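You operate a simulated robot arm through the tools that you are given. There is no shell and no other tool.

The job below is to be done with a simulated robot arm. You get a single attempt, and the scene is never put back.

JOB
Bring the white tub round on the turntable and tip it into the bag.
Fine: lock the turntable before you lift the tub, and put it back on its seat.

It is judged by the outcome, as a careful person would: the job done as asked, and still so three seconds after it is handed in. It fails if anything else is knocked over, pushed out of place, dropped, spilled or broken.

ROBOT AND FRAMES
A 7-joint arm with a two-finger parallel gripper, fixed in place. Base frame: the origin is on the floor under the middle of its stand, x ahead of it, y to its left, z up. Lengths are in mm, angles in degrees, forces in N, time in s.
It reaches about 1247 mm from its shoulder. Its first joint turns from -132.0 to 132.0 degrees. Payload 3.91 kg.
The TCP is the grasp point between the finger pads, 30 mm short of the fingertips. In the tool frame z runs along the fingers and y along their closing line. The gripper opens to 110 mm. The fingers are 20 mm wide and 10 mm thick; the gripper's body (48 by 112 mm) begins 55 mm behind the TCP.
Orientation is told as [roll, pitch, yaw] about the base's x, y, z axes, in that order, counted from this pose: with the fingers straight down and closing along the base's y, the tool's x points along the base's -x, its y along +y and its z along -z.

CONTROLS
- The arm moves only by the tool play_rows. Its argument "moves" is a list that holds one entry, the list of rows, each a list of 7 numbers: the opening, from 0 (shut) to 1 (fully open), then the shift along the base's x, y, z in mm, then the turn, a rotation vector about the base's x, y, z in degrees. In form: [[[fingers, dx, dy, dz, ax, ay, az], ...]]. A call has 1 to 20 rows; each row is the pose to reach, as a shift and turn from the pose commanded when the call began. Rows are played at 5 a second. More than 50 mm and 8.6 degrees between two rows, or a gripper value outside its range, and nothing of the call is played. Where a pose cannot be reached the arm comes as near as it can. A force on the tool above 40 N (or 10 N above the force at the start of the call, whichever is more), or a blocked arm, ends the call early, and 0.2 s more pass. The fingers move at their own pace (about 108 mm/s each) and stop on an object; they squeeze with about 31 N. The grip force told is the motor's: it shows also when the fingers shut on nothing. Time passes only in rows, and 0.2 s behind the last, so rows that repeat a pose let the fingers close. It gives the time, the measured TCP pose, the force on the tool (base axes), the opening and the grip force at its end, in the units of the frame above (readings bear some noise), with the torque about the TCP (base axes, N m) and any sound that the robot's microphone picked up.
- Cameras (640 x 400 px; columns grow to the right, rows downward): "scene" is fixed at [400.4, -500.1, 1488.4]; the picture's right is [0.98, 0.21, 0.00], its down [0.04, -0.21, -0.98] and it looks along [-0.20, 0.96, -0.21] (base axes); focal length 353 px, centre (320, 200). "wrist" rides on the gripper at [72, 17, -103] in the tool frame; the picture's right is [-0.23, 0.97, 0.00], its down [-0.76, -0.18, -0.62] and it looks along [-0.61, -0.14, 0.78] (tool axes); focal length 222 px, centre (320, 200).
- grab_frame(camera): a new picture of that camera. The clock stands still meanwhile.
- pixel_to_xyz(camera, pixels): for up to 12 pixels [column, row] of the newest picture of that camera ("zoom" is the newest enlarged one), the place [x, y, z] in the base frame of the surface seen there, good to about 2 mm. The clock stands still meanwhile.
- inspect(camera, box): a new picture of the part [left, top, right, bottom] of that camera's present view, enlarged. The clock stands still meanwhile.
- job_done(): hands the job in; it is judged then, once.

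Unless the task says otherwise, let go and move clear before handing in.

The tools are called after "Emit:" by a JSON object that holds its "op" and its "data". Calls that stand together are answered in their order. play_rows: Moves the arm, as the interface text tells. Its arguments: {"type":"object","properties":{"moves":{"type":"array","items":{"type":"array","items":{"type":"array","items":{"type":"number"}}}}},"required":["moves"]} The other tools are called the same way: grab_frame (camera) takes a picture; pixel_to_xyz (camera, pixels) gives the place of the surface under pixels of a picture; inspect (camera, box) takes an enlarged picture of a part of a camera's view; job_done () hands the job in.

At the start:

```text
time_s: 0.0
position: [35.7, 548.4, 1321.1]
tcp_rot: [0.0, 0.0, 0.0]
wrist_force: [-0.2, 0.4, 1.0]
ft_torque: [0.0, -0.01, -0.03]
finger_gap: 110.0
grip_force: 0.1
```

scene: 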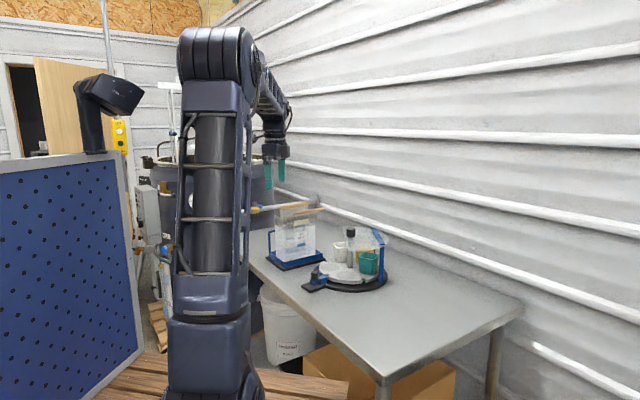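
wrist: 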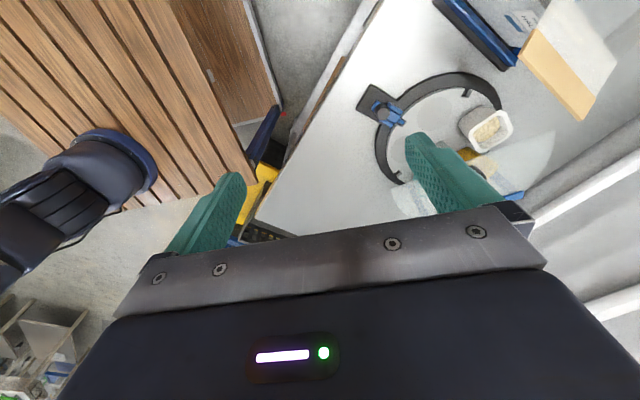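

The scene picture shows a turntable near (350, 270) and a clear bag in a blue frame near (295, 240). I'll enlarge both views to see what is what.

Emit:
{"op": "inspect", "data": {"camera": "scene", "box": [240, 190, 400, 300]}}

Emit:
{"op": "inspect", "data": {"camera": "wrist", "box": [340, 0, 640, 220]}}

```text
3.64 times, centred on (320, 245) of scene
```

zoom: 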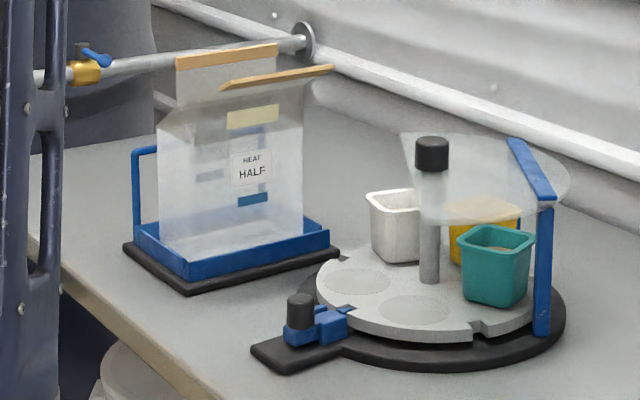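

```text
1.82 times, centred on (490, 110) of wrist
```

zoom: 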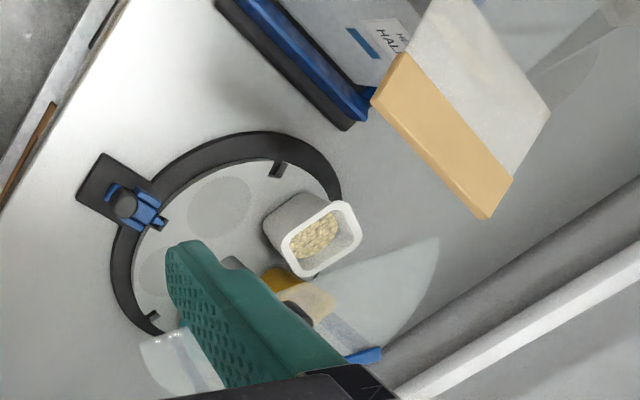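

The zoom shows a disc with rim notches, a blue bolt with a black knob at lower left, a clear guard over part of the disc, and white, yellow and teal tubs. I'll enlarge further to read the bag's label and see the bolt.

Emit:
{"op": "inspect", "data": {"camera": "scene", "box": [260, 195, 330, 275]}}

Emit:
{"op": "inspect", "data": {"camera": "scene", "box": [300, 220, 390, 296]}}

```text
5.00 times, centred on (295, 235) of scene
```

zoom: 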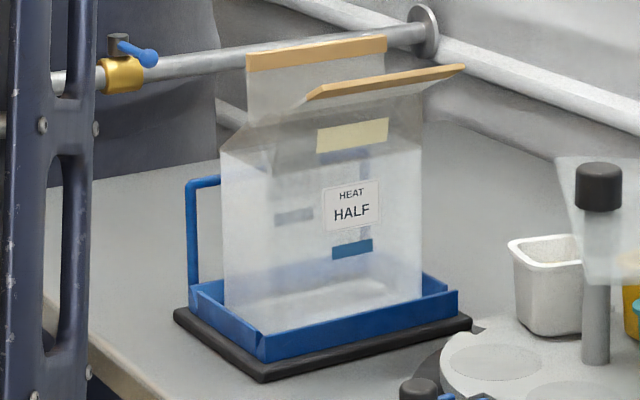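

```text
5.26 times, centred on (345, 258) of scene
```

zoom: 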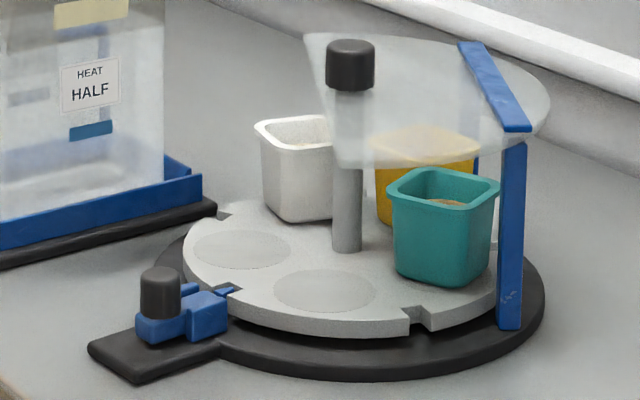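

The label on the bag reads "HEAT HALF", and the bag's mouth is open between two tan strips. Now I'll measure points on the turntable in the newest zoom picture.

Emit:
{"op": "pixel_to_xyz", "data": {"camera": "zoom", "pixels": [[350, 50], [347, 240], [240, 250], [325, 290], [160, 280], [205, 305], [228, 291], [415, 320], [222, 216], [120, 350], [290, 145], [440, 180]]}}

Emit:
{"op": "pixel_to_xyz", "data": {"camera": "wrist", "pixels": [[487, 130], [463, 122], [511, 126], [483, 150], [507, 145], [398, 97], [416, 118], [430, 92], [408, 180], [545, 75], [585, 105], [468, 92]]}}

```text
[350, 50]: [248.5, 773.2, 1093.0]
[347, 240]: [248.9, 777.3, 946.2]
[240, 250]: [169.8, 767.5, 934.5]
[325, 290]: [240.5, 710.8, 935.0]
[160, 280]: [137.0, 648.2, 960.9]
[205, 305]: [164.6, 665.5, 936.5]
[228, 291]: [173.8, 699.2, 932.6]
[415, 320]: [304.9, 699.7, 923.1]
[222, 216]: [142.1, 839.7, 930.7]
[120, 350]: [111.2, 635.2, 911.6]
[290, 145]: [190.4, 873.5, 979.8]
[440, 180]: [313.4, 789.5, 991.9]
```

```text
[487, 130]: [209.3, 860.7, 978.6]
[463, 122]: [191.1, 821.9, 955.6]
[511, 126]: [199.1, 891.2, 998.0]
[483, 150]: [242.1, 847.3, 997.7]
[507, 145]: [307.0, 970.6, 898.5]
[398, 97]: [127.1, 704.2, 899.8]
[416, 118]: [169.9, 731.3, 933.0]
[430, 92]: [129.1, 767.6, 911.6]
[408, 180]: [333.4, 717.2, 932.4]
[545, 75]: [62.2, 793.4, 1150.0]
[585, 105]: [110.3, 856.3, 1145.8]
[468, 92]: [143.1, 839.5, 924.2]
```

The disc's top is at about z 935, with five seats and five notches 72° apart round a post at about (247, 788), and the white tub sits at about 122° near (207, 858). Next I'll measure the guard, the bag and the wall.

Emit:
{"op": "pixel_to_xyz", "data": {"camera": "zoom", "pixels": [[320, 50], [345, 150], [430, 100], [540, 90], [520, 125], [470, 50], [510, 300], [505, 160], [330, 85], [375, 60], [425, 55], [400, 150]]}}

Emit:
{"op": "grab_frame", "data": {"camera": "scene"}}

Emit:
{"op": "pixel_to_xyz", "data": {"camera": "scene", "pixels": [[287, 206], [307, 204], [299, 213], [322, 209], [310, 240], [280, 250], [271, 245], [285, 268], [308, 265], [340, 200], [260, 180], [400, 150]]}}

```text
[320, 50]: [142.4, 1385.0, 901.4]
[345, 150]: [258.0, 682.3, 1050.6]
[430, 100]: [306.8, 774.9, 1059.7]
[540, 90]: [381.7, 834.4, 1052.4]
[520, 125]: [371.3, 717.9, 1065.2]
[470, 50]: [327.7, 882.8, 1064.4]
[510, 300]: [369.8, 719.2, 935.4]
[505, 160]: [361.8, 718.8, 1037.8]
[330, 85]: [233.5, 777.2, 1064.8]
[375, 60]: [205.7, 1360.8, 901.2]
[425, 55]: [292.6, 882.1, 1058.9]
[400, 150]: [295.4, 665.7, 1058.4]
```

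```text
taken
```

scene: 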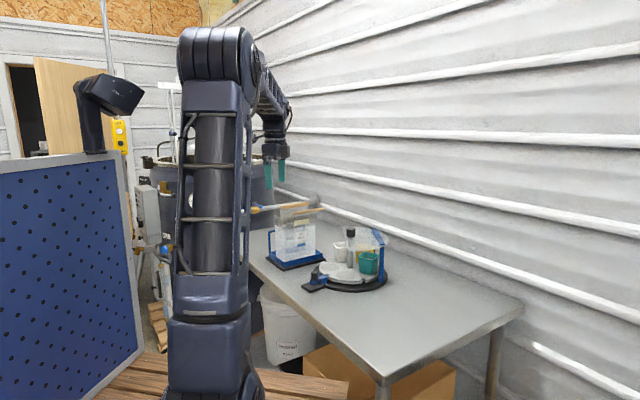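

```text
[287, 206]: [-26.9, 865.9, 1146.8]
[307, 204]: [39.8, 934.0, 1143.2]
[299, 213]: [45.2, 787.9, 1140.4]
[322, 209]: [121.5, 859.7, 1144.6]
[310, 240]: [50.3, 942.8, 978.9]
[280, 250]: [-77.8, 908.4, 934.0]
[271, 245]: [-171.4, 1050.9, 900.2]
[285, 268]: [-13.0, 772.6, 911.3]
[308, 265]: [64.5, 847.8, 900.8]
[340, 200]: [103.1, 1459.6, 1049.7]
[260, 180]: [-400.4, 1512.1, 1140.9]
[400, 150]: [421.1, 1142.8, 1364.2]
```

The clear guard is a sheet at about z 1060 covering roughly x > 235, and the bag's mouth strips lie at about z 1145, 107 mm apart and centred near (45, 862). I'll turn the gripper about -90° in yaw, high up, so the wrist camera looks on the turntable from a useful side.

Emit:
{"op": "play_rows", "data": {"moves": [[[1, 10, 0, 0, 0, 0, -7.5], [1, 20, 0, 0, 0, 0, -15], [1, 30, 0, 0, 0, 0, -22.5], [1, 40, 0, 0, 0, 0, -30], [1, 50, 0, 0, 0, 0, -37.5], [1, 60, 0, 0, 0, 0, -45], [1, 70, 0, 0, 0, 0, -52.5], [1, 80, 0, 0, 0, 0, -60], [1, 90, 0, 0, 0, 0, -67.5], [1, 100, 0, 0, 0, 0, -75], [1, 110, 0, 0, 0, 0, -82.5], [1, 120, 0, 0, 0, 0, -90]]]}}

```text
time_s: 2.8
position: [268.2, 536.5, 1319.4]
tcp_rot: [-0.7, -0.3, -100.2]
wrist_force: [-1.1, -0.4, 0.2]
ft_torque: [-0.03, -0.03, -0.01]
finger_gap: 109.9
grip_force: 0.1
stopped in row 12: the arm was blocked; the commanded pose is now the measured one
```

The arm stopped short in row 12 as "blocked", and it ended at x 268, not the commanded 156. I'll look at both views to see why.

Emit:
{"op": "grab_frame", "data": {"camera": "scene"}}

Emit:
{"op": "grab_frame", "data": {"camera": "wrist"}}

```text
taken
```

scene: 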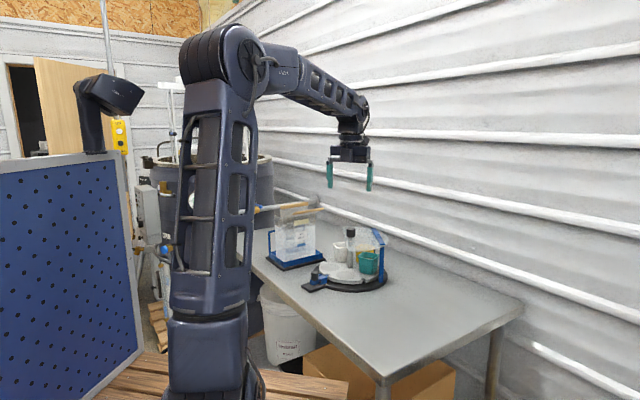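

```text
taken
```

wrist: 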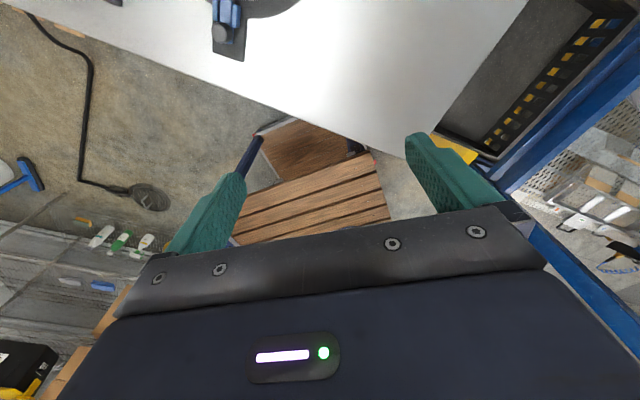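

The arm swung at its base and ended clear of everything, with the gripper pointing down at yaw -100. I'll now tilt the fingers forward about their closing line in small steps and check how well the arm follows.

Emit:
{"op": "play_rows", "data": {"moves": [[[1, -10, 0, 0, 5.9, -1.0, 0], [1, -20, 0, 0, 11.8, -2.1, 0], [1, -30, 0, 0, 17.7, -3.2, 0], [1, -40, 0, 0, 23.6, -4.2, 0], [1, -50, 0, 0, 29.5, -5.3, 0], [1, -60, 0, 0, 35.4, -6.4, 0]]]}}

```text
time_s: 4.2
position: [253.7, 578.3, 1302.2]
tcp_rot: [-1.7, 35.6, -99.5]
wrist_force: [-0.4, -0.1, 0.5]
ft_torque: [-0.05, -0.03, -0.01]
finger_gap: 110.0
grip_force: 0.1
out of reach, approached as far as the arm can: row 3, 4, 5, 6
```

The tilt took (pitch 35.6), but the arm reports the position as out of reach, so I need to know where its shoulder and elbow are. I'll measure points on the arm in a new scene picture.

Emit:
{"op": "grab_frame", "data": {"camera": "scene"}}

Emit:
{"op": "pixel_to_xyz", "data": {"camera": "scene", "pixels": [[210, 370], [210, 300], [210, 250], [210, 100], [210, 55], [245, 60], [280, 70], [355, 100], [350, 140], [335, 150], [330, 175], [368, 175]]}}

Emit:
{"op": "grab_frame", "data": {"camera": "wrist"}}

```text
taken
```

scene: 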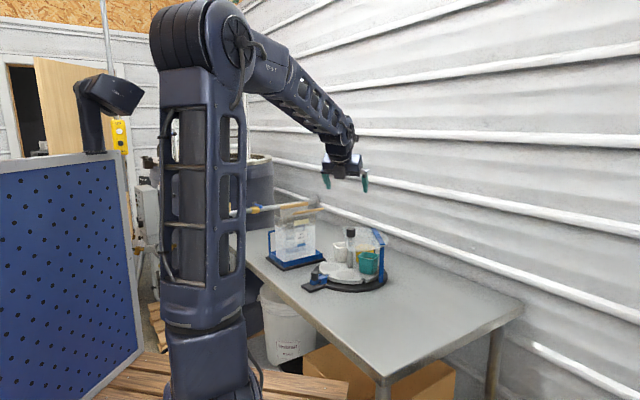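

```text
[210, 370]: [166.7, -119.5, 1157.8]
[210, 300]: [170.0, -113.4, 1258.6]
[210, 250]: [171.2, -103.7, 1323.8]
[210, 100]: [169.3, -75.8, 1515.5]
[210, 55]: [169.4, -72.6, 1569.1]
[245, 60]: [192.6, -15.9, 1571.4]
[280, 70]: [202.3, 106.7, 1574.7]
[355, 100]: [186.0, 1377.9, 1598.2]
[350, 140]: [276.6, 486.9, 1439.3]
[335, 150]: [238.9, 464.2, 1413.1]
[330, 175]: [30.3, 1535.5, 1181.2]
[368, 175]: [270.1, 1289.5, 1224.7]
```

```text
taken
```

wrist: 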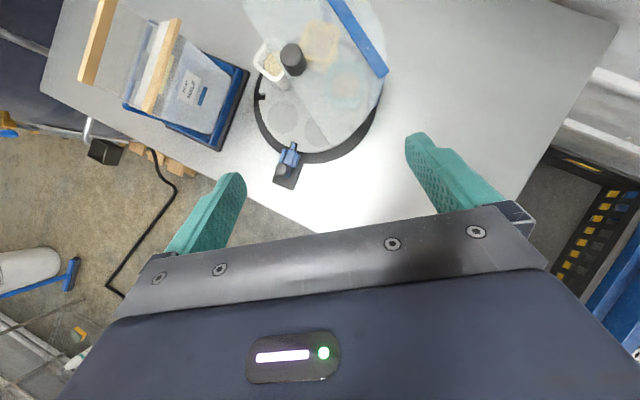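

The wrist view now shows the whole turntable at (315, 95), with the bolt at (288, 160) and the bag at (165, 75). I'll zoom on the turntable to see the bolt and the guard.

Emit:
{"op": "inspect", "data": {"camera": "wrist", "box": [230, 0, 410, 200]}}

Emit:
{"op": "pixel_to_xyz", "data": {"camera": "wrist", "pixels": [[288, 150], [283, 170], [291, 58], [247, 0], [262, 50], [270, 80], [300, 120], [320, 145], [380, 75], [332, 3], [345, 85], [270, 62]]}}

```text
2.00 times, centred on (320, 100) of wrist
```

zoom: 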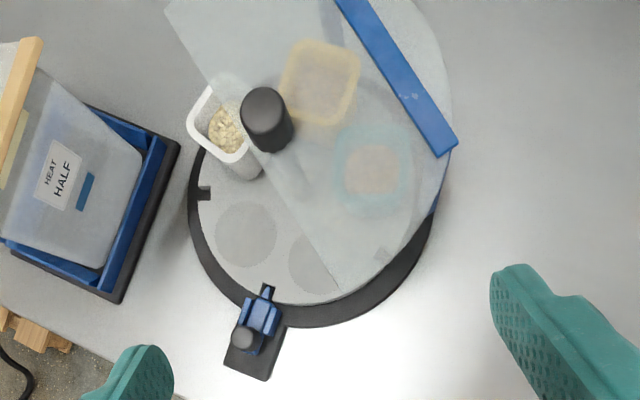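

```text
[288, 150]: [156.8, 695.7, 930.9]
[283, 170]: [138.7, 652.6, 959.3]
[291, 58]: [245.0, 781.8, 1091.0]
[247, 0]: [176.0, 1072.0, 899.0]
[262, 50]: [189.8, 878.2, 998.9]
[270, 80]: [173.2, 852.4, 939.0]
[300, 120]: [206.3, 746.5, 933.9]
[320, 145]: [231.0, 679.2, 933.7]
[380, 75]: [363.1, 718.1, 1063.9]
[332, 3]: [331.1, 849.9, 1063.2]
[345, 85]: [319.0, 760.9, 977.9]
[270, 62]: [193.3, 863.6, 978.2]
```

The bolt's blue tongue sits in the front notch at zoom (268, 292), so the disc is locked now, and the only fully uncovered seat is the left one at zoom (245, 235), angle 194°. I'll move lower and nearer to look at the bolt and knob closely and test reach.

Emit:
{"op": "play_rows", "data": {"moves": [[[1, -20, 5, -25, 0, 0, 2], [1, -40, 10, -50, 0, 0, 4], [1, -60, 15, -75, 0, 0, 6], [1, -75, 20, -100, 0, 0, 8], [1, -90, 25, -125, 0, 0, 10], [1, -105, 30, -150, 0, 0, 12]]]}}

Emit:
{"op": "grab_frame", "data": {"camera": "wrist"}}

Emit:
{"op": "grab_frame", "data": {"camera": "scene"}}

```text
time_s: 5.6
position: [149.5, 607.3, 1150.3]
tcp_rot: [-0.7, 35.7, -88.2]
wrist_force: [-0.2, 0.4, 0.6]
ft_torque: [0.02, -0.02, -0.01]
finger_gap: 110.1
grip_force: 0.0
```

```text
taken
```

wrist: 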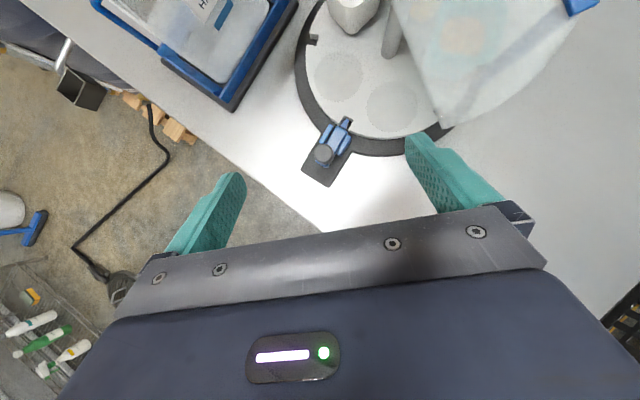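

```text
taken
```

scene: 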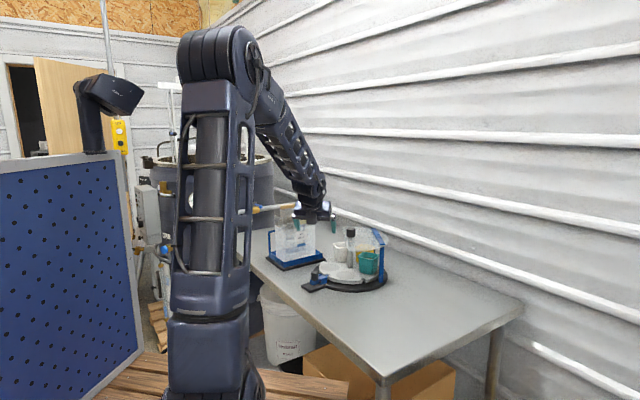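

The arm reached this pose cleanly at (150, 607, 1150). I'll zoom on the bolt, at about (330, 150) in the wrist view.

Emit:
{"op": "inspect", "data": {"camera": "wrist", "box": [280, 90, 400, 190]}}

Emit:
{"op": "pixel_to_xyz", "data": {"camera": "wrist", "pixels": [[323, 154], [318, 152], [330, 155], [326, 162], [337, 138], [345, 123], [330, 130], [348, 138], [315, 165], [328, 180], [313, 40], [370, 110]]}}

```text
4.00 times, centred on (340, 140) of wrist
```

zoom: 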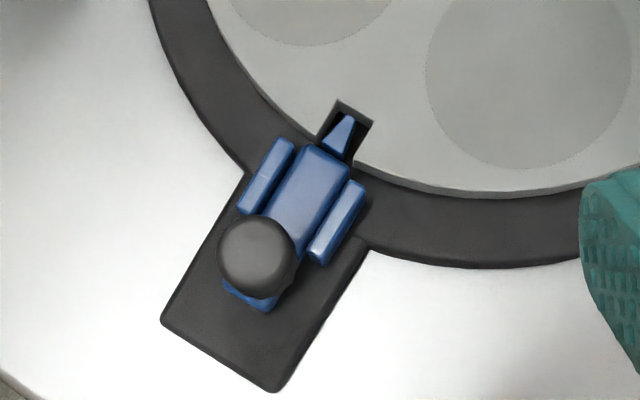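

```text
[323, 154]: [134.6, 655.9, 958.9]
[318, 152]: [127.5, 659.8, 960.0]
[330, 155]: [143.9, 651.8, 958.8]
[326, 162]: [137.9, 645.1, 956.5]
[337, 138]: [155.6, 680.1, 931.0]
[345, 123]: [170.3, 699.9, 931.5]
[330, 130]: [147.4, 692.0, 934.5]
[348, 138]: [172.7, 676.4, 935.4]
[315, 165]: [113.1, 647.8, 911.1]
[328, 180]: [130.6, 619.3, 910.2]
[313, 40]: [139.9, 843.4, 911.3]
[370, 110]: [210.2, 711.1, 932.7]
```

The tongue sits in the notch and the knob is at about (136, 653) with its top at z 960, sliding along the line at about 51.5° between two rails. I'll bring the fingers upright again at this height before lining up with the knob.

Emit:
{"op": "play_rows", "data": {"moves": [[[1, -2, 8, 0, -6, -0.2, 0], [1, -4, 16, 0, -12, -0.4, 0], [1, -6, 24, 0, -18, -0.6, 0], [1, -8, 32, 0, -24, -0.8, 0], [1, -10, 40, 0, -30, -1.0, 0], [1, -13, 46, 0, -35.7, -1.1, 0]]]}}

```text
time_s: 7.0
position: [136.7, 653.8, 1152.3]
tcp_rot: [-0.8, -0.1, -88.4]
wrist_force: [0.0, 0.3, 0.6]
ft_torque: [0.05, 0.01, 0.02]
finger_gap: 109.8
grip_force: 0.1
```

The gripper is upright over the knob at (136.7, 653.8, 1152), yaw -88. I'll turn it 50° so the fingers close along the bolt's slide line.

Emit:
{"op": "play_rows", "data": {"moves": [[[1, 0, 0, 0, 0, 0, 7.1], [1, 0, 0, 0, 0, 0, 14.2], [1, 0, 0, 0, 0, 0, 21.3], [1, 0, 0, 0, 0, 0, 28.4], [1, 0, 0, 0, 0, 0, 35.5], [1, 0, 0, 0, 0, 0, 42.6], [1, 0, 0, 0, 0, 0, 49.9], [1, 0, 0, 0, 0, 0, 49.9]]]}}

Emit:
{"op": "grab_frame", "data": {"camera": "wrist"}}

```text
time_s: 8.8
position: [136.6, 652.5, 1153.0]
tcp_rot: [-0.6, 0.0, -38.3]
wrist_force: [0.1, -0.5, -0.1]
ft_torque: [-0.01, -0.02, 0.03]
finger_gap: 110.1
grip_force: 0.1
```

```text
taken
```

wrist: 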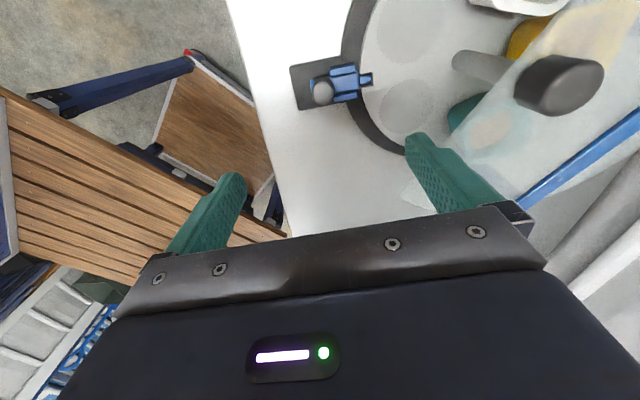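

The knob at (322, 93) lies between the fingers. I'll narrow the opening and lower toward it, stopping above to check.

Emit:
{"op": "play_rows", "data": {"moves": [[[0.5, 0, 0, -40, 0, 0, 0], [0.5, 0, 0, -80, 0, 0, 0], [0.5, 0, 0, -115, 0, 0, 0], [0.5, 0, 0, -140, 0, 0, 0], [0.5, 0, 0, -150, 0, 0, 0], [0.5, 0, 0, -150, 0, 0, 0]]]}}

Emit:
{"op": "grab_frame", "data": {"camera": "wrist"}}

```text
time_s: 10.2
position: [138.5, 654.0, 1002.0]
tcp_rot: [-0.7, 0.0, -38.4]
wrist_force: [0.6, -0.4, -0.5]
ft_torque: [-0.03, 0.05, -0.02]
finger_gap: 55.2
grip_force: 0.1
```

```text
taken
```

wrist: 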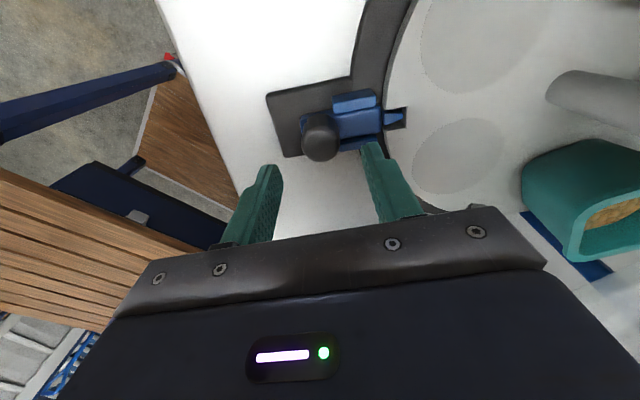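

The knob is at about (320, 135) with the open fingers nearer the camera. I'll measure the knob's place from this nearer picture before going down.

Emit:
{"op": "inspect", "data": {"camera": "wrist", "box": [260, 70, 420, 180]}}

Emit:
{"op": "pixel_to_xyz", "data": {"camera": "wrist", "pixels": [[320, 147], [304, 145], [336, 145], [320, 158], [320, 133], [318, 120], [310, 125], [356, 122], [395, 117], [404, 118], [355, 98], [371, 150]]}}

```text
3.64 times, centred on (340, 125) of wrist
```

zoom: 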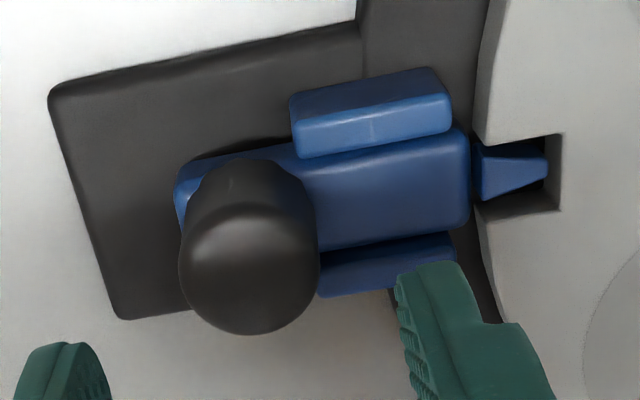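

```text
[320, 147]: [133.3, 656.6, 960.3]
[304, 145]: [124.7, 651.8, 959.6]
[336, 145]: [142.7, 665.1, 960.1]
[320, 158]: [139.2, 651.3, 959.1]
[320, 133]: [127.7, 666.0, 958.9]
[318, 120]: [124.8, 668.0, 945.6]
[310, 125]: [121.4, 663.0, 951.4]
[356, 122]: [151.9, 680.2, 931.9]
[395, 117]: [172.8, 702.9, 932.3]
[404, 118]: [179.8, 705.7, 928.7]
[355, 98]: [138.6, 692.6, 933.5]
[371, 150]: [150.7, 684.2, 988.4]
```

The knob's top centre is at (133.5, 658.5, 960) and about 22 mm across, the tongue's tip is at (172.8, 703), and the slide line is about 48°. I'll centre over it, lower the tips to z 942 just above the rails, and close.

Emit:
{"op": "play_rows", "data": {"moves": [[[0.5, -5, 4.5, 0, 0, 0, -2], [0.5, -5, 4.5, -15, 0, 0, -3.5], [0.5, -5, 4.5, -29, 0, 0, -3.5], [0.5, -5, 4.5, -29, 0, 0, -3.5], [0.1, -5, 4.5, -29, 0, 0, -3.5], [0.1, -5, 4.5, -29, 0, 0, -3.5], [0.1, -5, 4.5, -29, 0, 0, -3.5]]]}}

Emit:
{"op": "grab_frame", "data": {"camera": "wrist"}}

```text
time_s: 11.8
position: [132.9, 658.6, 971.6]
tcp_rot: [-0.7, -0.1, -41.9]
wrist_force: [1.7, 1.2, 1.5]
ft_torque: [0.35, -0.31, 0.09]
finger_gap: 26.8
grip_force: 31.3
```

```text
taken
```

wrist: 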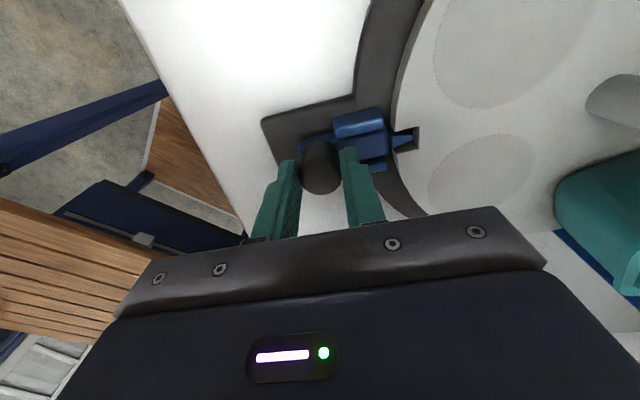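

The knob is gripped at 26.8 mm. I'll draw the bolt outward along the slide line in small steps, watching the force.

Emit:
{"op": "play_rows", "data": {"moves": [[[0.1, -2, -2.2, 0, 0, 0, 0], [0.1, -4, -4.5, 0, 0, 0, 0], [0.1, -6, -6.7, 0, 0, 0, 0], [0.1, -8, -8.9, 0, 0, 0, 0], [0.1, -10, -11.1, 0, 0, 0, 0], [0.1, -12, -13.4, 0, 0, 0, 0], [0.1, -12, -13.4, 0, 0, 0, 0]]]}}

Emit:
{"op": "grab_frame", "data": {"camera": "wrist"}}

```text
time_s: 13.4
position: [118.7, 643.4, 973.6]
tcp_rot: [-0.7, -0.1, -42.0]
wrist_force: [-0.8, -1.1, 0.2]
ft_torque: [0.41, 0.13, -0.03]
finger_gap: 26.7
grip_force: 31.3
```

```text
taken
```

wrist: 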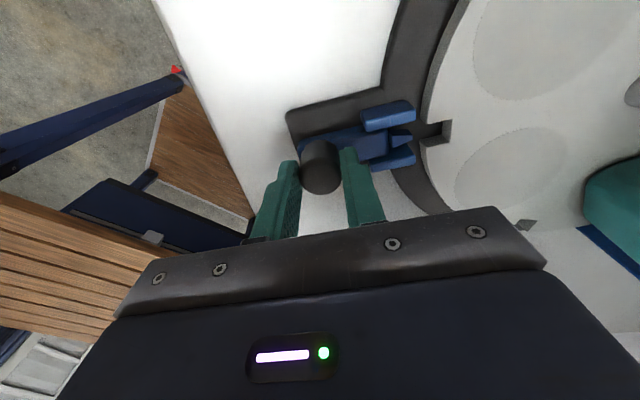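

The bolt slid out about 21 mm with little force, and the notch at (437, 130) now looks empty. I'll zoom in to be sure the tongue clears the disc's rim.

Emit:
{"op": "inspect", "data": {"camera": "wrist", "box": [330, 80, 480, 190]}}

Emit:
{"op": "pixel_to_xyz", "data": {"camera": "wrist", "pixels": [[409, 139], [405, 138], [424, 130], [423, 148], [450, 120], [448, 140]]}}

```text
3.64 times, centred on (405, 135) of wrist
```

zoom: 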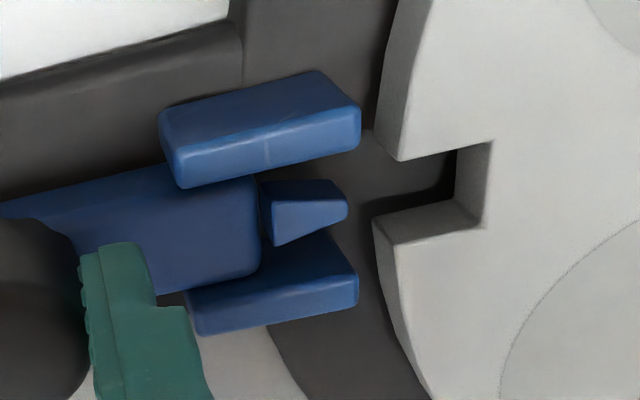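

```text
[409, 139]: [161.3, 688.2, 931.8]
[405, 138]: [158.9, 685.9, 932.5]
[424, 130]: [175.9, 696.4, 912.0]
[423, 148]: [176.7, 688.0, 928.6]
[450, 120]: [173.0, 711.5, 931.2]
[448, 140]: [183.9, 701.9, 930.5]
```

The tongue's tip at (161, 688) is now clear of the rim by several mm. I'll let go of the knob, rise, and see that the bolt stays put.

Emit:
{"op": "play_rows", "data": {"moves": [[[0.45, 0, 0, 0, 0, 0, 0], [0.45, 0, 0, 0, 0, 0, 0], [0.45, 0, 0, 25, 0, 0, 0], [0.45, 0, 0, 70, 0, 0, 0], [0.45, 0, 0, 115, 0, 0, 0], [0.45, 0, 0, 160, 0, 0, 0]]]}}

Emit:
{"op": "grab_frame", "data": {"camera": "wrist"}}

```text
time_s: 14.8
position: [118.5, 642.6, 1132.3]
tcp_rot: [-0.6, 0.0, -41.8]
wrist_force: [-0.2, 0.5, -0.7]
ft_torque: [-0.01, -0.03, 0.0]
finger_gap: 49.4
grip_force: 0.1
```

```text
taken
```

wrist: 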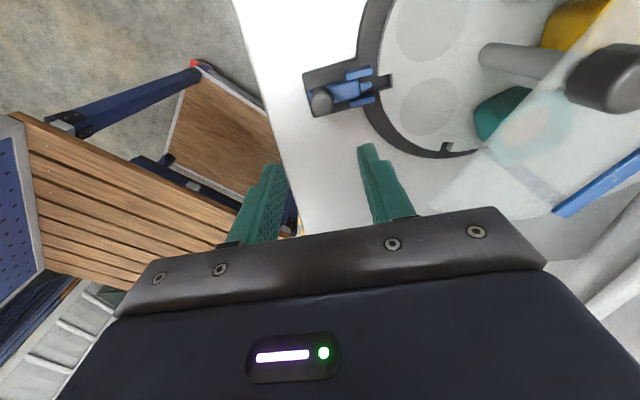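

The bolt stayed out at (335, 92). Now I'll measure the post's black knob and the guard around it, to see if the knob can be gripped above the sheet.

Emit:
{"op": "inspect", "data": {"camera": "wrist", "box": [460, 0, 640, 160]}}

Emit:
{"op": "inspect", "data": {"camera": "scene", "box": [330, 222, 375, 262]}}

```text
2.50 times, centred on (550, 80) of wrist
```

zoom: 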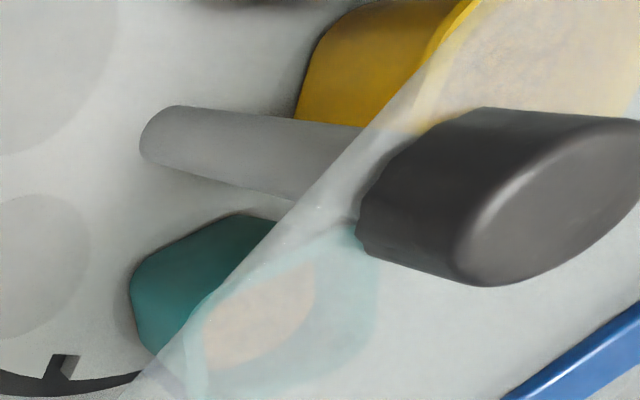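

```text
10.00 times, centred on (352, 242) of scene
```

zoom: 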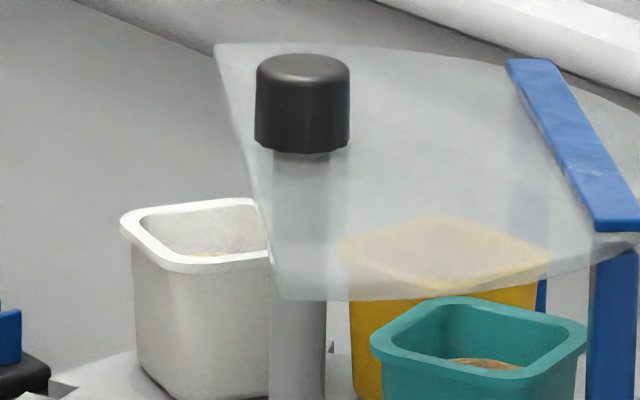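

The post passes up through the guard and the black knob sits on top, over the sheet. I'll measure the knob's top and bottom in this zoom.

Emit:
{"op": "pixel_to_xyz", "data": {"camera": "zoom", "pixels": [[303, 68], [265, 68], [340, 68], [303, 90], [303, 148], [303, 156], [260, 110], [347, 110], [390, 150], [240, 90], [303, 175], [280, 330]]}}

Emit:
{"op": "grab_frame", "data": {"camera": "wrist"}}

Emit:
{"op": "pixel_to_xyz", "data": {"camera": "wrist", "pixels": [[620, 80], [650, 100], [600, 70], [575, 85], [639, 55], [530, 140], [560, 120], [590, 130], [490, 50]]}}

```text
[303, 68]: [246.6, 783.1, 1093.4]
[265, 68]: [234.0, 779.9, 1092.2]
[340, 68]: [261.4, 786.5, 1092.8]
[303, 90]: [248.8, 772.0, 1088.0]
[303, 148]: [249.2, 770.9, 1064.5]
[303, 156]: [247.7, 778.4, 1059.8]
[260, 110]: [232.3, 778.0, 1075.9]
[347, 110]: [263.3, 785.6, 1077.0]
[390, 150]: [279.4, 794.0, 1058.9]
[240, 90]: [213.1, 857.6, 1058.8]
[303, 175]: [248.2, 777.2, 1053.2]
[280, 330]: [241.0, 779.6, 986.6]
```

```text
taken
```

wrist: 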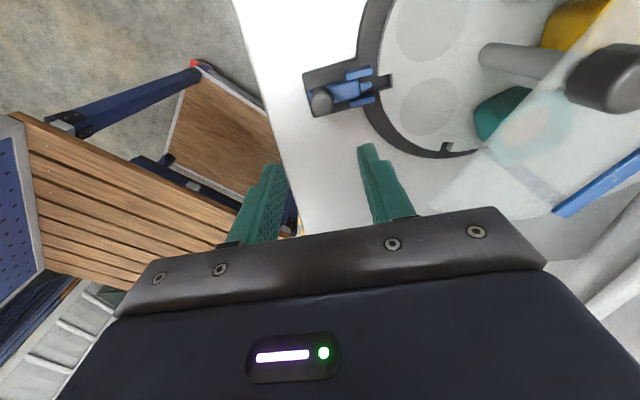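

```text
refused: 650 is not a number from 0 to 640
```

The knob spans z 1062–1093, about 32 mm across, centred at (247, 784), with the guard's top at z 1059 below it. I'll rise, move over it, turn to yaw -88, and stop above it.

Emit:
{"op": "play_rows", "data": {"moves": [[[0.6, 0, 0, 40, 0, 0, -6], [0.6, 20, 20, 68, 0, 0, -12], [0.6, 45, 45, 68, 0, 0, -18], [0.6, 70, 75, 68, 0, 0, -24], [0.6, 95, 105, 68, 0, 0, -32], [0.6, 115, 128, 68, 0, 0, -40], [0.6, 129, 141.5, 68, 0, 0, -46.5], [0.6, 129, 141.5, 68, 0, 0, -46.5]]]}}

Emit:
{"op": "grab_frame", "data": {"camera": "wrist"}}

Emit:
{"op": "grab_frame", "data": {"camera": "scene"}}

```text
time_s: 16.6
position: [248.6, 786.5, 1200.4]
tcp_rot: [-0.7, 0.0, -88.5]
wrist_force: [-0.3, 0.2, -0.3]
ft_torque: [0.0, 0.05, -0.01]
finger_gap: 66.1
grip_force: 0.1
```

```text
taken
```

wrist: 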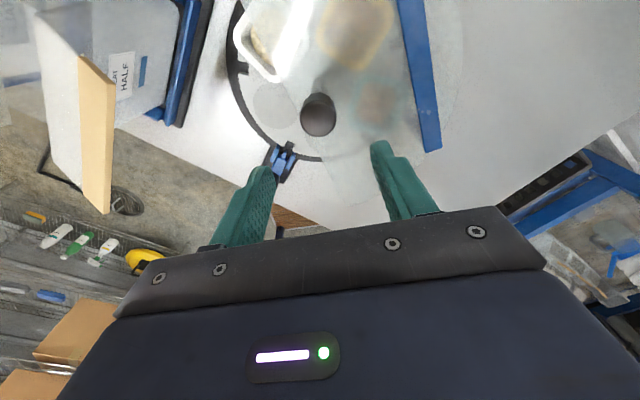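

```text
taken
```

scene: 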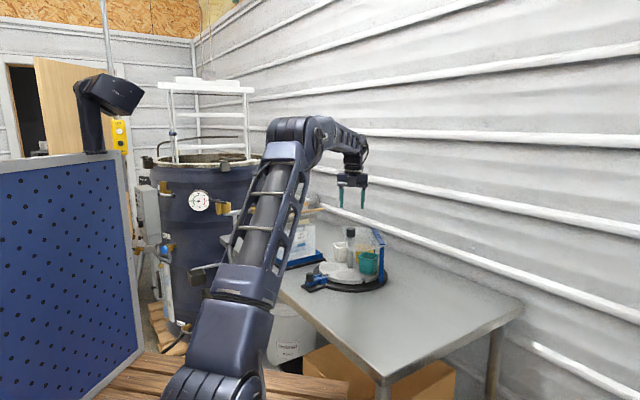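

The knob is at (318, 112), right between the fingers. I'll measure its top centre from here for the final alignment.

Emit:
{"op": "pixel_to_xyz", "data": {"camera": "wrist", "pixels": [[318, 118], [303, 117], [334, 117], [318, 131], [318, 105], [318, 96], [278, 160], [240, 70], [272, 100]]}}

```text
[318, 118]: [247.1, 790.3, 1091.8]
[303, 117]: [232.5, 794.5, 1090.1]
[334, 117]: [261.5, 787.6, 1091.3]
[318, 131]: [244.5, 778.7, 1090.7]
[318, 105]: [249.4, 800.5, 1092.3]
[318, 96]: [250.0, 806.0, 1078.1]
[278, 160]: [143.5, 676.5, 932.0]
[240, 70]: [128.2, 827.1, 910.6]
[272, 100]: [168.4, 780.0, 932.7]
```

The knob's centre is at about (247, 788). I'll line up, lower the fingertips to z 1068 (above the guard at 1059), and grip the knob.

Emit:
{"op": "play_rows", "data": {"moves": [[[0.6, -1.4, 1.5, -40, 0, 0, 0], [0.6, -1.4, 1.5, -75, 0, 0, 0], [0.6, -1.4, 1.5, -95, 0, 0, 0], [0.6, -1.4, 1.5, -102, 0, 0, 0], [0.6, -1.4, 1.5, -102, 0, 0, 0], [0.15, -1.4, 1.5, -102, 0, 0, 0], [0.15, -1.4, 1.5, -102, 0, 0, 0], [0.15, -1.4, 1.5, -102, 0, 0, 0]]]}}

Emit:
{"op": "grab_frame", "data": {"camera": "wrist"}}

```text
time_s: 18.4
position: [246.9, 786.0, 1097.3]
tcp_rot: [-0.7, -0.1, -88.5]
wrist_force: [-18.5, -2.6, -0.3]
ft_torque: [-0.29, -0.07, 0.04]
finger_gap: 35.6
grip_force: 30.8
```

```text
taken
```

wrist: 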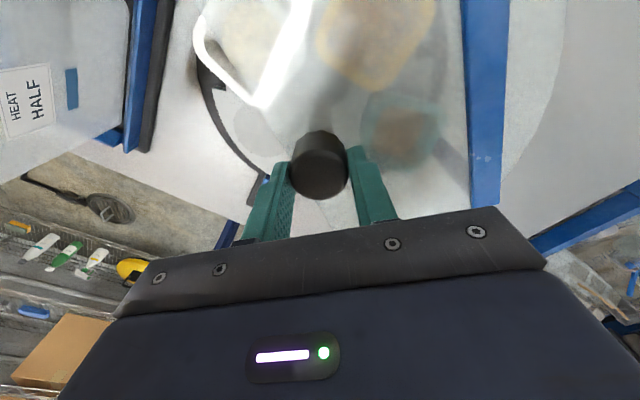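

The knob is held (gap 35.6), but there is an 18.5 N sideways push along -x, so I'm slightly off centre. I'll ease the grip point about 1.5 mm in -x and read the force again.

Emit:
{"op": "play_rows", "data": {"moves": [[[0.15, -0.7, 0, 0, 0, 0, 0], [0.15, -1.4, 0, 0, 0, 0, 0], [0.15, -1.4, 0, 0, 0, 0, 0]]]}}

```text
time_s: 19.2
position: [247.2, 786.8, 1097.2]
tcp_rot: [-0.6, -0.1, -88.5]
wrist_force: [-3.4, 8.4, 0.6]
ft_torque: [0.42, -0.78, 0.03]
finger_gap: 35.7
grip_force: 31.0
```

The sideways force dropped to a few newtons. I'll start turning the knob anticlockwise slowly, 12° first, to see if the disc comes with it.

Emit:
{"op": "play_rows", "data": {"moves": [[[0.15, 0, 0, 0, 0, 0, 1], [0.15, 0, 0, 0, 0, 0, 3], [0.15, 0, 0, 0, 0, 0, 5], [0.15, 0, 0, 0, 0, 0, 7], [0.15, 0, 0, 0, 0, 0, 9], [0.15, 0, 0, 0, 0, 0, 11], [0.15, 0, 0, 0, 0, 0, 12], [0.15, 0, 0, 0, 0, 0, 12]]]}}

Emit:
{"op": "inspect", "data": {"camera": "scene", "box": [300, 220, 390, 296]}}

```text
time_s: 21.0
position: [246.1, 787.0, 1098.1]
tcp_rot: [-0.7, -0.2, -76.3]
wrist_force: [15.1, 0.0, -0.2]
ft_torque: [0.21, -0.61, -0.04]
finger_gap: 36.0
grip_force: 31.5
```

```text
5.26 times, centred on (345, 258) of scene
```

zoom: 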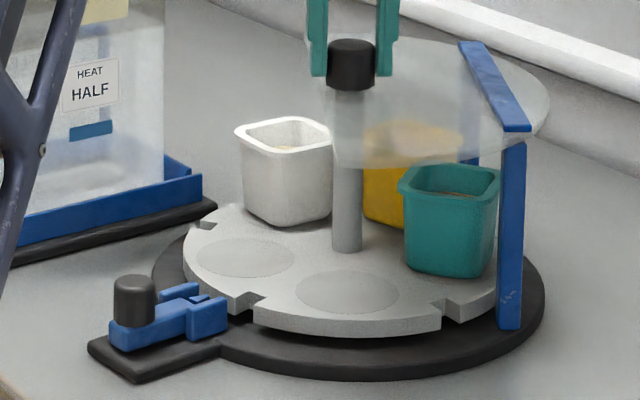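

The disc turns with the knob, as the notch and tubs in the zoom have moved together anticlockwise. I'll go on slowly for the remaining turn, stopping a little short to check.

Emit:
{"op": "play_rows", "data": {"moves": [[[0.15, 0.4, 0, 0, 0, 0, 1], [0.15, 0.7, 0, 0, 0, 0, 3.5], [0.15, 0.7, 0, 0, 0, 0, 6.5], [0.15, 0.7, 0, 0, 0, 0, 9.5], [0.15, 0.7, 0, 0, 0, 0, 12.5], [0.15, 0.7, 0, 0, 0, 0, 15.5], [0.15, 0.7, 0, 0, 0, 0, 18.5], [0.15, 0.7, 0, 0, 0, 0, 21.5], [0.15, 0.7, 0, 0, 0, 0, 24.5], [0.15, 0.7, 0, 0, 0, 0, 27.5], [0.15, 0.7, 0, 0, 0, 0, 30.5], [0.15, 0.7, 0, 0, 0, 0, 33.5], [0.15, 0.7, 0, 0, 0, 0, 36.5], [0.15, 0.7, 0, 0, 0, 0, 39.5], [0.15, 0.7, 0, 0, 0, 0, 42.5], [0.15, 0.7, 0, 0, 0, 0, 45.5], [0.15, 0.7, 0, 0, 0, 0, 48.5], [0.15, 0.7, 0, 0, 0, 0, 51.5], [0.15, 0.7, 0, 0, 0, 0, 53], [0.15, 0.7, 0, 0, 0, 0, 53]]]}}

Emit:
{"op": "inspect", "data": {"camera": "scene", "box": [300, 220, 390, 296]}}

Emit:
{"op": "grab_frame", "data": {"camera": "wrist"}}

```text
time_s: 25.2
position: [246.5, 787.7, 1099.8]
tcp_rot: [-0.7, -0.1, -23.4]
wrist_force: [-1.8, 9.0, -0.4]
ft_torque: [0.81, -0.31, 0.02]
finger_gap: 35.9
grip_force: 31.2
```

```text
5.26 times, centred on (345, 258) of scene
```

zoom: 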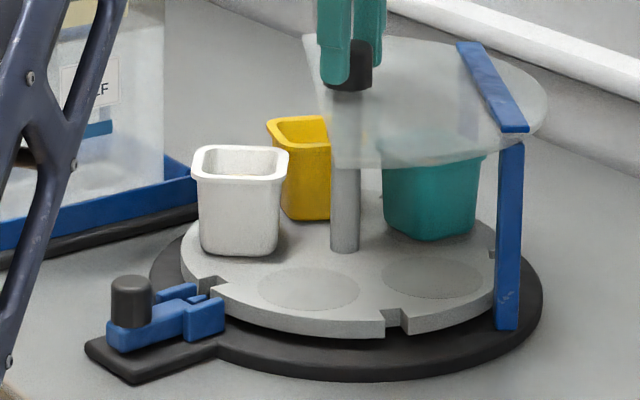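

```text
taken
```

wrist: 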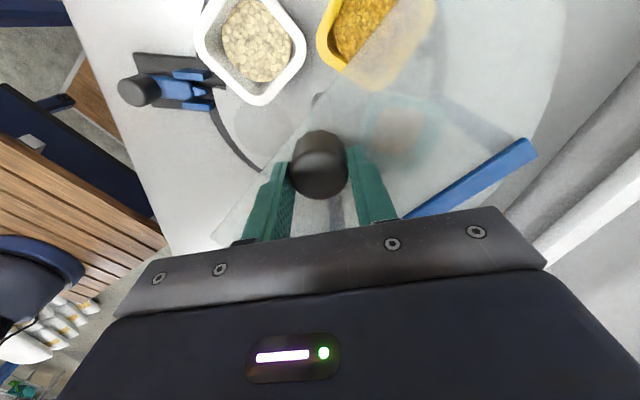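

The white tub has come round, and the next notch at zoom (213, 282) is just short of the bolt; measured turn is 65° of 72°. I'll turn the last 7° gently.

Emit:
{"op": "play_rows", "data": {"moves": [[[0.15, 0, 0, -0.5, 0, 0, 1], [0.15, 0, 0, -1, 0, 0, 2.5], [0.15, 0, 0, -1.5, 0, 0, 4], [0.15, 0, 0, -1.5, 0, 0, 5.5], [0.15, 0, 0, -1.5, 0, 0, 6.9], [0.15, 0, 0, -1.5, 0, 0, 6.9], [0.15, 0, 0, -1.5, 0, 0, 6.9]]]}}

Emit:
{"op": "inspect", "data": {"camera": "scene", "box": [310, 255, 345, 285]}}

Emit:
{"op": "grab_frame", "data": {"camera": "wrist"}}

Emit:
{"op": "inspect", "data": {"camera": "wrist", "box": [100, 30, 300, 160]}}

```text
time_s: 26.8
position: [246.3, 786.6, 1099.0]
tcp_rot: [-0.6, 0.0, -16.6]
wrist_force: [9.9, 29.3, 14.1]
ft_torque: [1.4, -0.29, -0.08]
finger_gap: 35.6
grip_force: 31.3
```

```text
13.33 times, centred on (328, 270) of scene
```

zoom: 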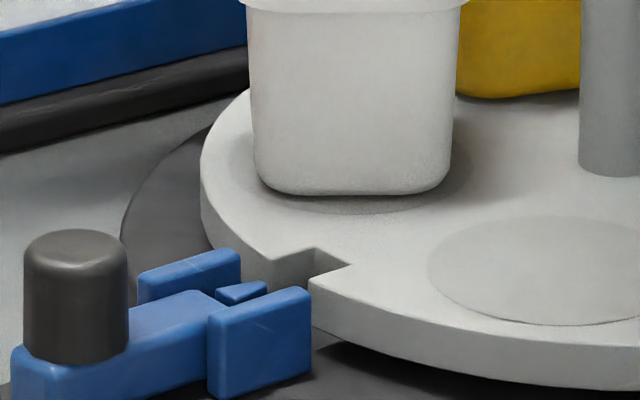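

```text
taken
```

wrist: 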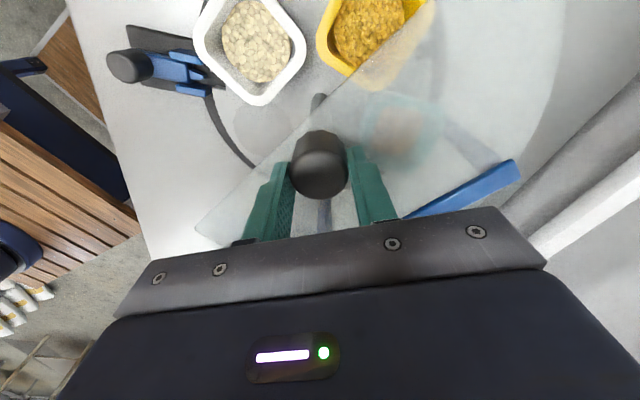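

```text
3.08 times, centred on (200, 95) of wrist
```

zoom: 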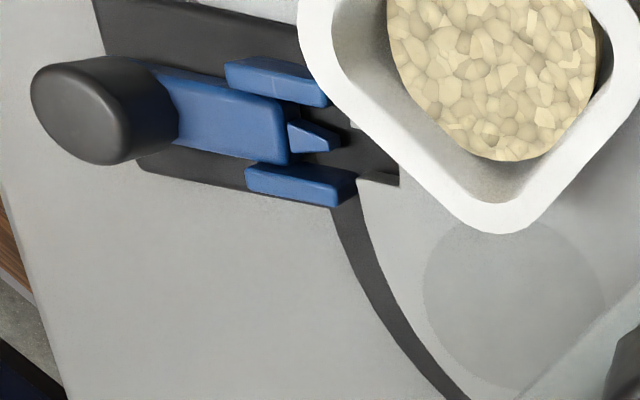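

The notch now sits in front of the tongue, but there's a 29 N push along +y from a small centring error. I'll ease that off and then measure the notch against the tongue.

Emit:
{"op": "play_rows", "data": {"moves": [[[0.15, 0.3, 0.8, 0, 0, 0, 0], [0.15, 0.5, 1.5, 0, 0, 0, 0], [0.15, 0.5, 1.5, 0, 0, 0, 0]]]}}

Emit:
{"op": "inspect", "data": {"camera": "scene", "box": [310, 255, 345, 285]}}

Emit:
{"op": "pixel_to_xyz", "data": {"camera": "zoom", "pixels": [[262, 285], [242, 292], [218, 298], [272, 258], [315, 250], [348, 264], [312, 283], [76, 245], [190, 270], [265, 300], [285, 254], [330, 274]]}}

```text
time_s: 27.6
position: [246.3, 787.9, 1098.3]
tcp_rot: [-0.6, -0.1, -16.4]
wrist_force: [8.0, 6.2, 24.0]
ft_torque: [0.83, -0.34, 0.03]
finger_gap: 36.4
grip_force: 31.4
```

```text
13.33 times, centred on (328, 270) of scene
```

zoom: 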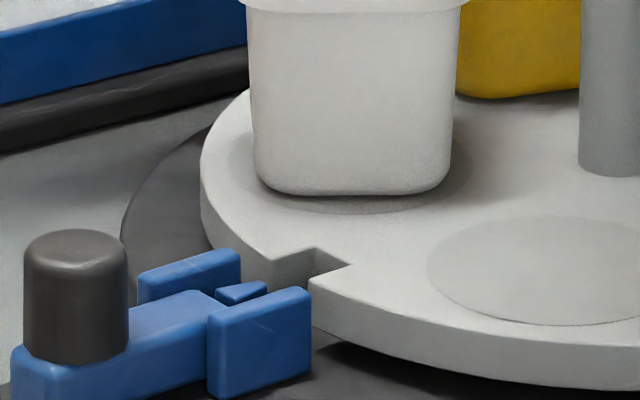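

```text
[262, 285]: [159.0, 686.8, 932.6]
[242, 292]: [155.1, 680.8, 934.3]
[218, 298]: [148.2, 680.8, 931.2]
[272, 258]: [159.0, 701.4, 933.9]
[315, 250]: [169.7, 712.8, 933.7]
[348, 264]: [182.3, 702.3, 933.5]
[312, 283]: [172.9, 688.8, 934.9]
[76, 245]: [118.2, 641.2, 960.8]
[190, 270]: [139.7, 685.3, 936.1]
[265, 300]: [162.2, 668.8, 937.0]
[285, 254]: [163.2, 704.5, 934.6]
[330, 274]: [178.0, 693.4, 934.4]
```

The notch's centre is at about 228.6° and the tongue's line at 228.5°, so they are lined up. I'll open the fingers and rise from the knob.

Emit:
{"op": "play_rows", "data": {"moves": [[[0.6, 0, 0, 1, 0, 0, 0], [0.6, 0, 0, 1, 0, 0, 0], [0.6, 0, 0, 5, 0, 0, 0], [0.6, 0, 0, 30, 0, 0, 0], [0.6, 0, 0, 70, 0, 0, 0], [0.6, -20, -20, 100, 0, 0, 0]]]}}

Emit:
{"op": "inspect", "data": {"camera": "scene", "box": [310, 255, 345, 285]}}

Emit:
{"op": "pixel_to_xyz", "data": {"camera": "zoom", "pixels": [[262, 285], [272, 258], [315, 250], [348, 264], [312, 283], [76, 245]]}}

```text
time_s: 29.0
position: [228.5, 769.3, 1197.5]
tcp_rot: [-0.6, -0.1, -16.4]
wrist_force: [-0.1, 0.0, -2.0]
ft_torque: [-0.04, 0.03, -0.02]
finger_gap: 65.7
grip_force: 0.0
```

```text
13.33 times, centred on (328, 270) of scene
```

zoom: 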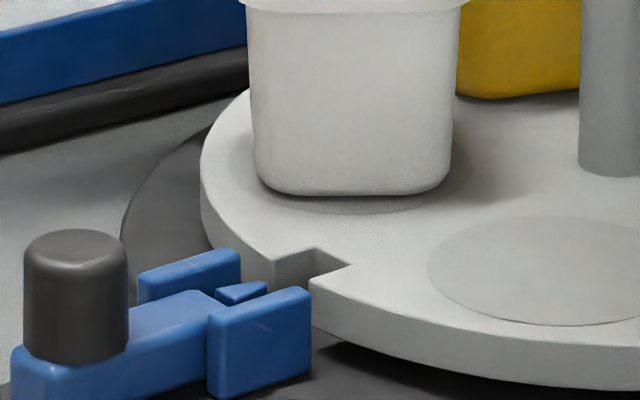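

```text
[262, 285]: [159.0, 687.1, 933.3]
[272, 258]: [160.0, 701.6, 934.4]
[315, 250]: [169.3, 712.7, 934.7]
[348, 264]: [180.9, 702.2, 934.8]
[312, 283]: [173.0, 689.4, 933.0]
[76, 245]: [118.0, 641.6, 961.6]
```

The disc held its place after release. I'll move back over the bolt's knob at (119, 643), keeping high until I'm above it.

Emit:
{"op": "play_rows", "data": {"moves": [[[0.5, -20, -23, 0, 0, 0, -5], [0.5, -45, -50, 0, 0, 0, -10], [0.5, -70, -78, 0, 0, 0, -15], [0.5, -90, -102, 0, 0, 0, -20], [0.5, -105, -120, 0, 0, 0, -25.5], [0.5, -109.5, -126, -45, 0, 0, -25.5], [0.5, -109.5, -126, -90, 0, 0, -25.5], [0.5, -109.5, -126, -135, 0, 0, -25.5], [0.5, -109.5, -126, -180, 0, 0, -25.5], [0.5, -109.5, -126, -195, 0, 0, -25.5], [0.5, -109.5, -126, -195, 0, 0, -25.5]]]}}

Emit:
{"op": "grab_frame", "data": {"camera": "wrist"}}

Emit:
{"op": "pixel_to_xyz", "data": {"camera": "wrist", "pixels": [[320, 147], [304, 145], [336, 145], [320, 158], [320, 133]]}}

```text
time_s: 31.4
position: [120.0, 642.8, 1002.5]
tcp_rot: [-0.7, -0.1, -42.0]
wrist_force: [0.1, -0.1, 0.3]
ft_torque: [-0.03, -0.01, -0.02]
finger_gap: 55.0
grip_force: 0.1
```

```text
taken
```

wrist: 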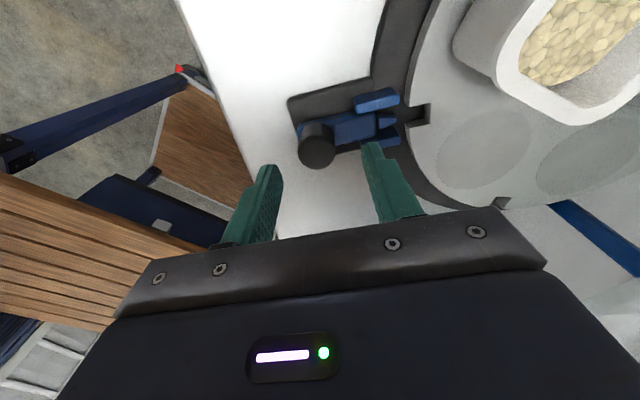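

```text
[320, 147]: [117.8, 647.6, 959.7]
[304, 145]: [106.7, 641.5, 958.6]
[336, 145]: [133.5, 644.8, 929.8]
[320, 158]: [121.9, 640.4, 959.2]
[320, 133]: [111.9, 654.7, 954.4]
```

The knob sits between the fingers at (317, 152), centred near (118, 644). I'll lower and close on it.

Emit:
{"op": "play_rows", "data": {"moves": [[[0.5, -1, 1, -15, 0, 0, 0], [0.5, -1, 1, -29, 0, 0, 0], [0.5, -1, 1, -29, 0, 0, 0], [0.1, -1, 1, -29, 0, 0, 0], [0.1, -1, 1, -29, 0, 0, 0], [0.1, -1, 1, -29, 0, 0, 0]]]}}

```text
time_s: 32.8
position: [116.9, 642.7, 974.2]
tcp_rot: [-0.8, -0.2, -42.1]
wrist_force: [-1.5, -0.6, 0.1]
ft_torque: [0.29, -0.15, 0.13]
finger_gap: 26.8
grip_force: 31.2
```

The knob is held at 26.8 mm. I'll push the bolt home toward its first place along the slide line.

Emit:
{"op": "play_rows", "data": {"moves": [[[0.1, 2, 2.2, 0, 0, 0, 0], [0.1, 4, 4.4, 0, 0, 0, 0], [0.1, 6, 6.6, 0, 0, 0, 0], [0.1, 8, 8.8, 0, 0, 0, 0], [0.1, 10, 11, 0, 0, 0, 0], [0.1, 12, 13.2, 0, 0, 0, 0], [0.1, 14, 15.4, 0, 0, 0, 0], [0.1, 14, 15.4, 0, 0, 0, 0]]]}}

Emit:
{"op": "grab_frame", "data": {"camera": "wrist"}}

Emit:
{"op": "inspect", "data": {"camera": "wrist", "box": [280, 70, 460, 190]}}

```text
time_s: 34.6
position: [130.9, 659.3, 973.4]
tcp_rot: [-0.7, -0.1, -42.0]
wrist_force: [6.6, -3.7, 0.2]
ft_torque: [-0.06, -0.52, 0.05]
finger_gap: 26.9
grip_force: 31.5
```

```text
taken
```

wrist: 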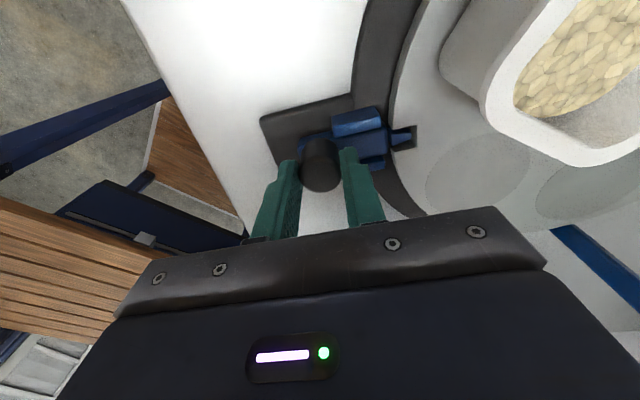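

```text
3.33 times, centred on (370, 130) of wrist
```

zoom: 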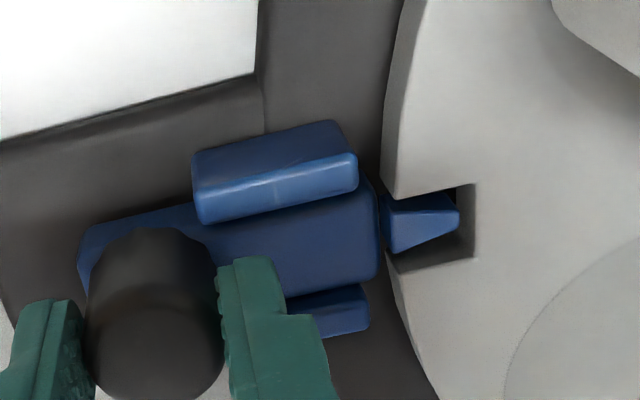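

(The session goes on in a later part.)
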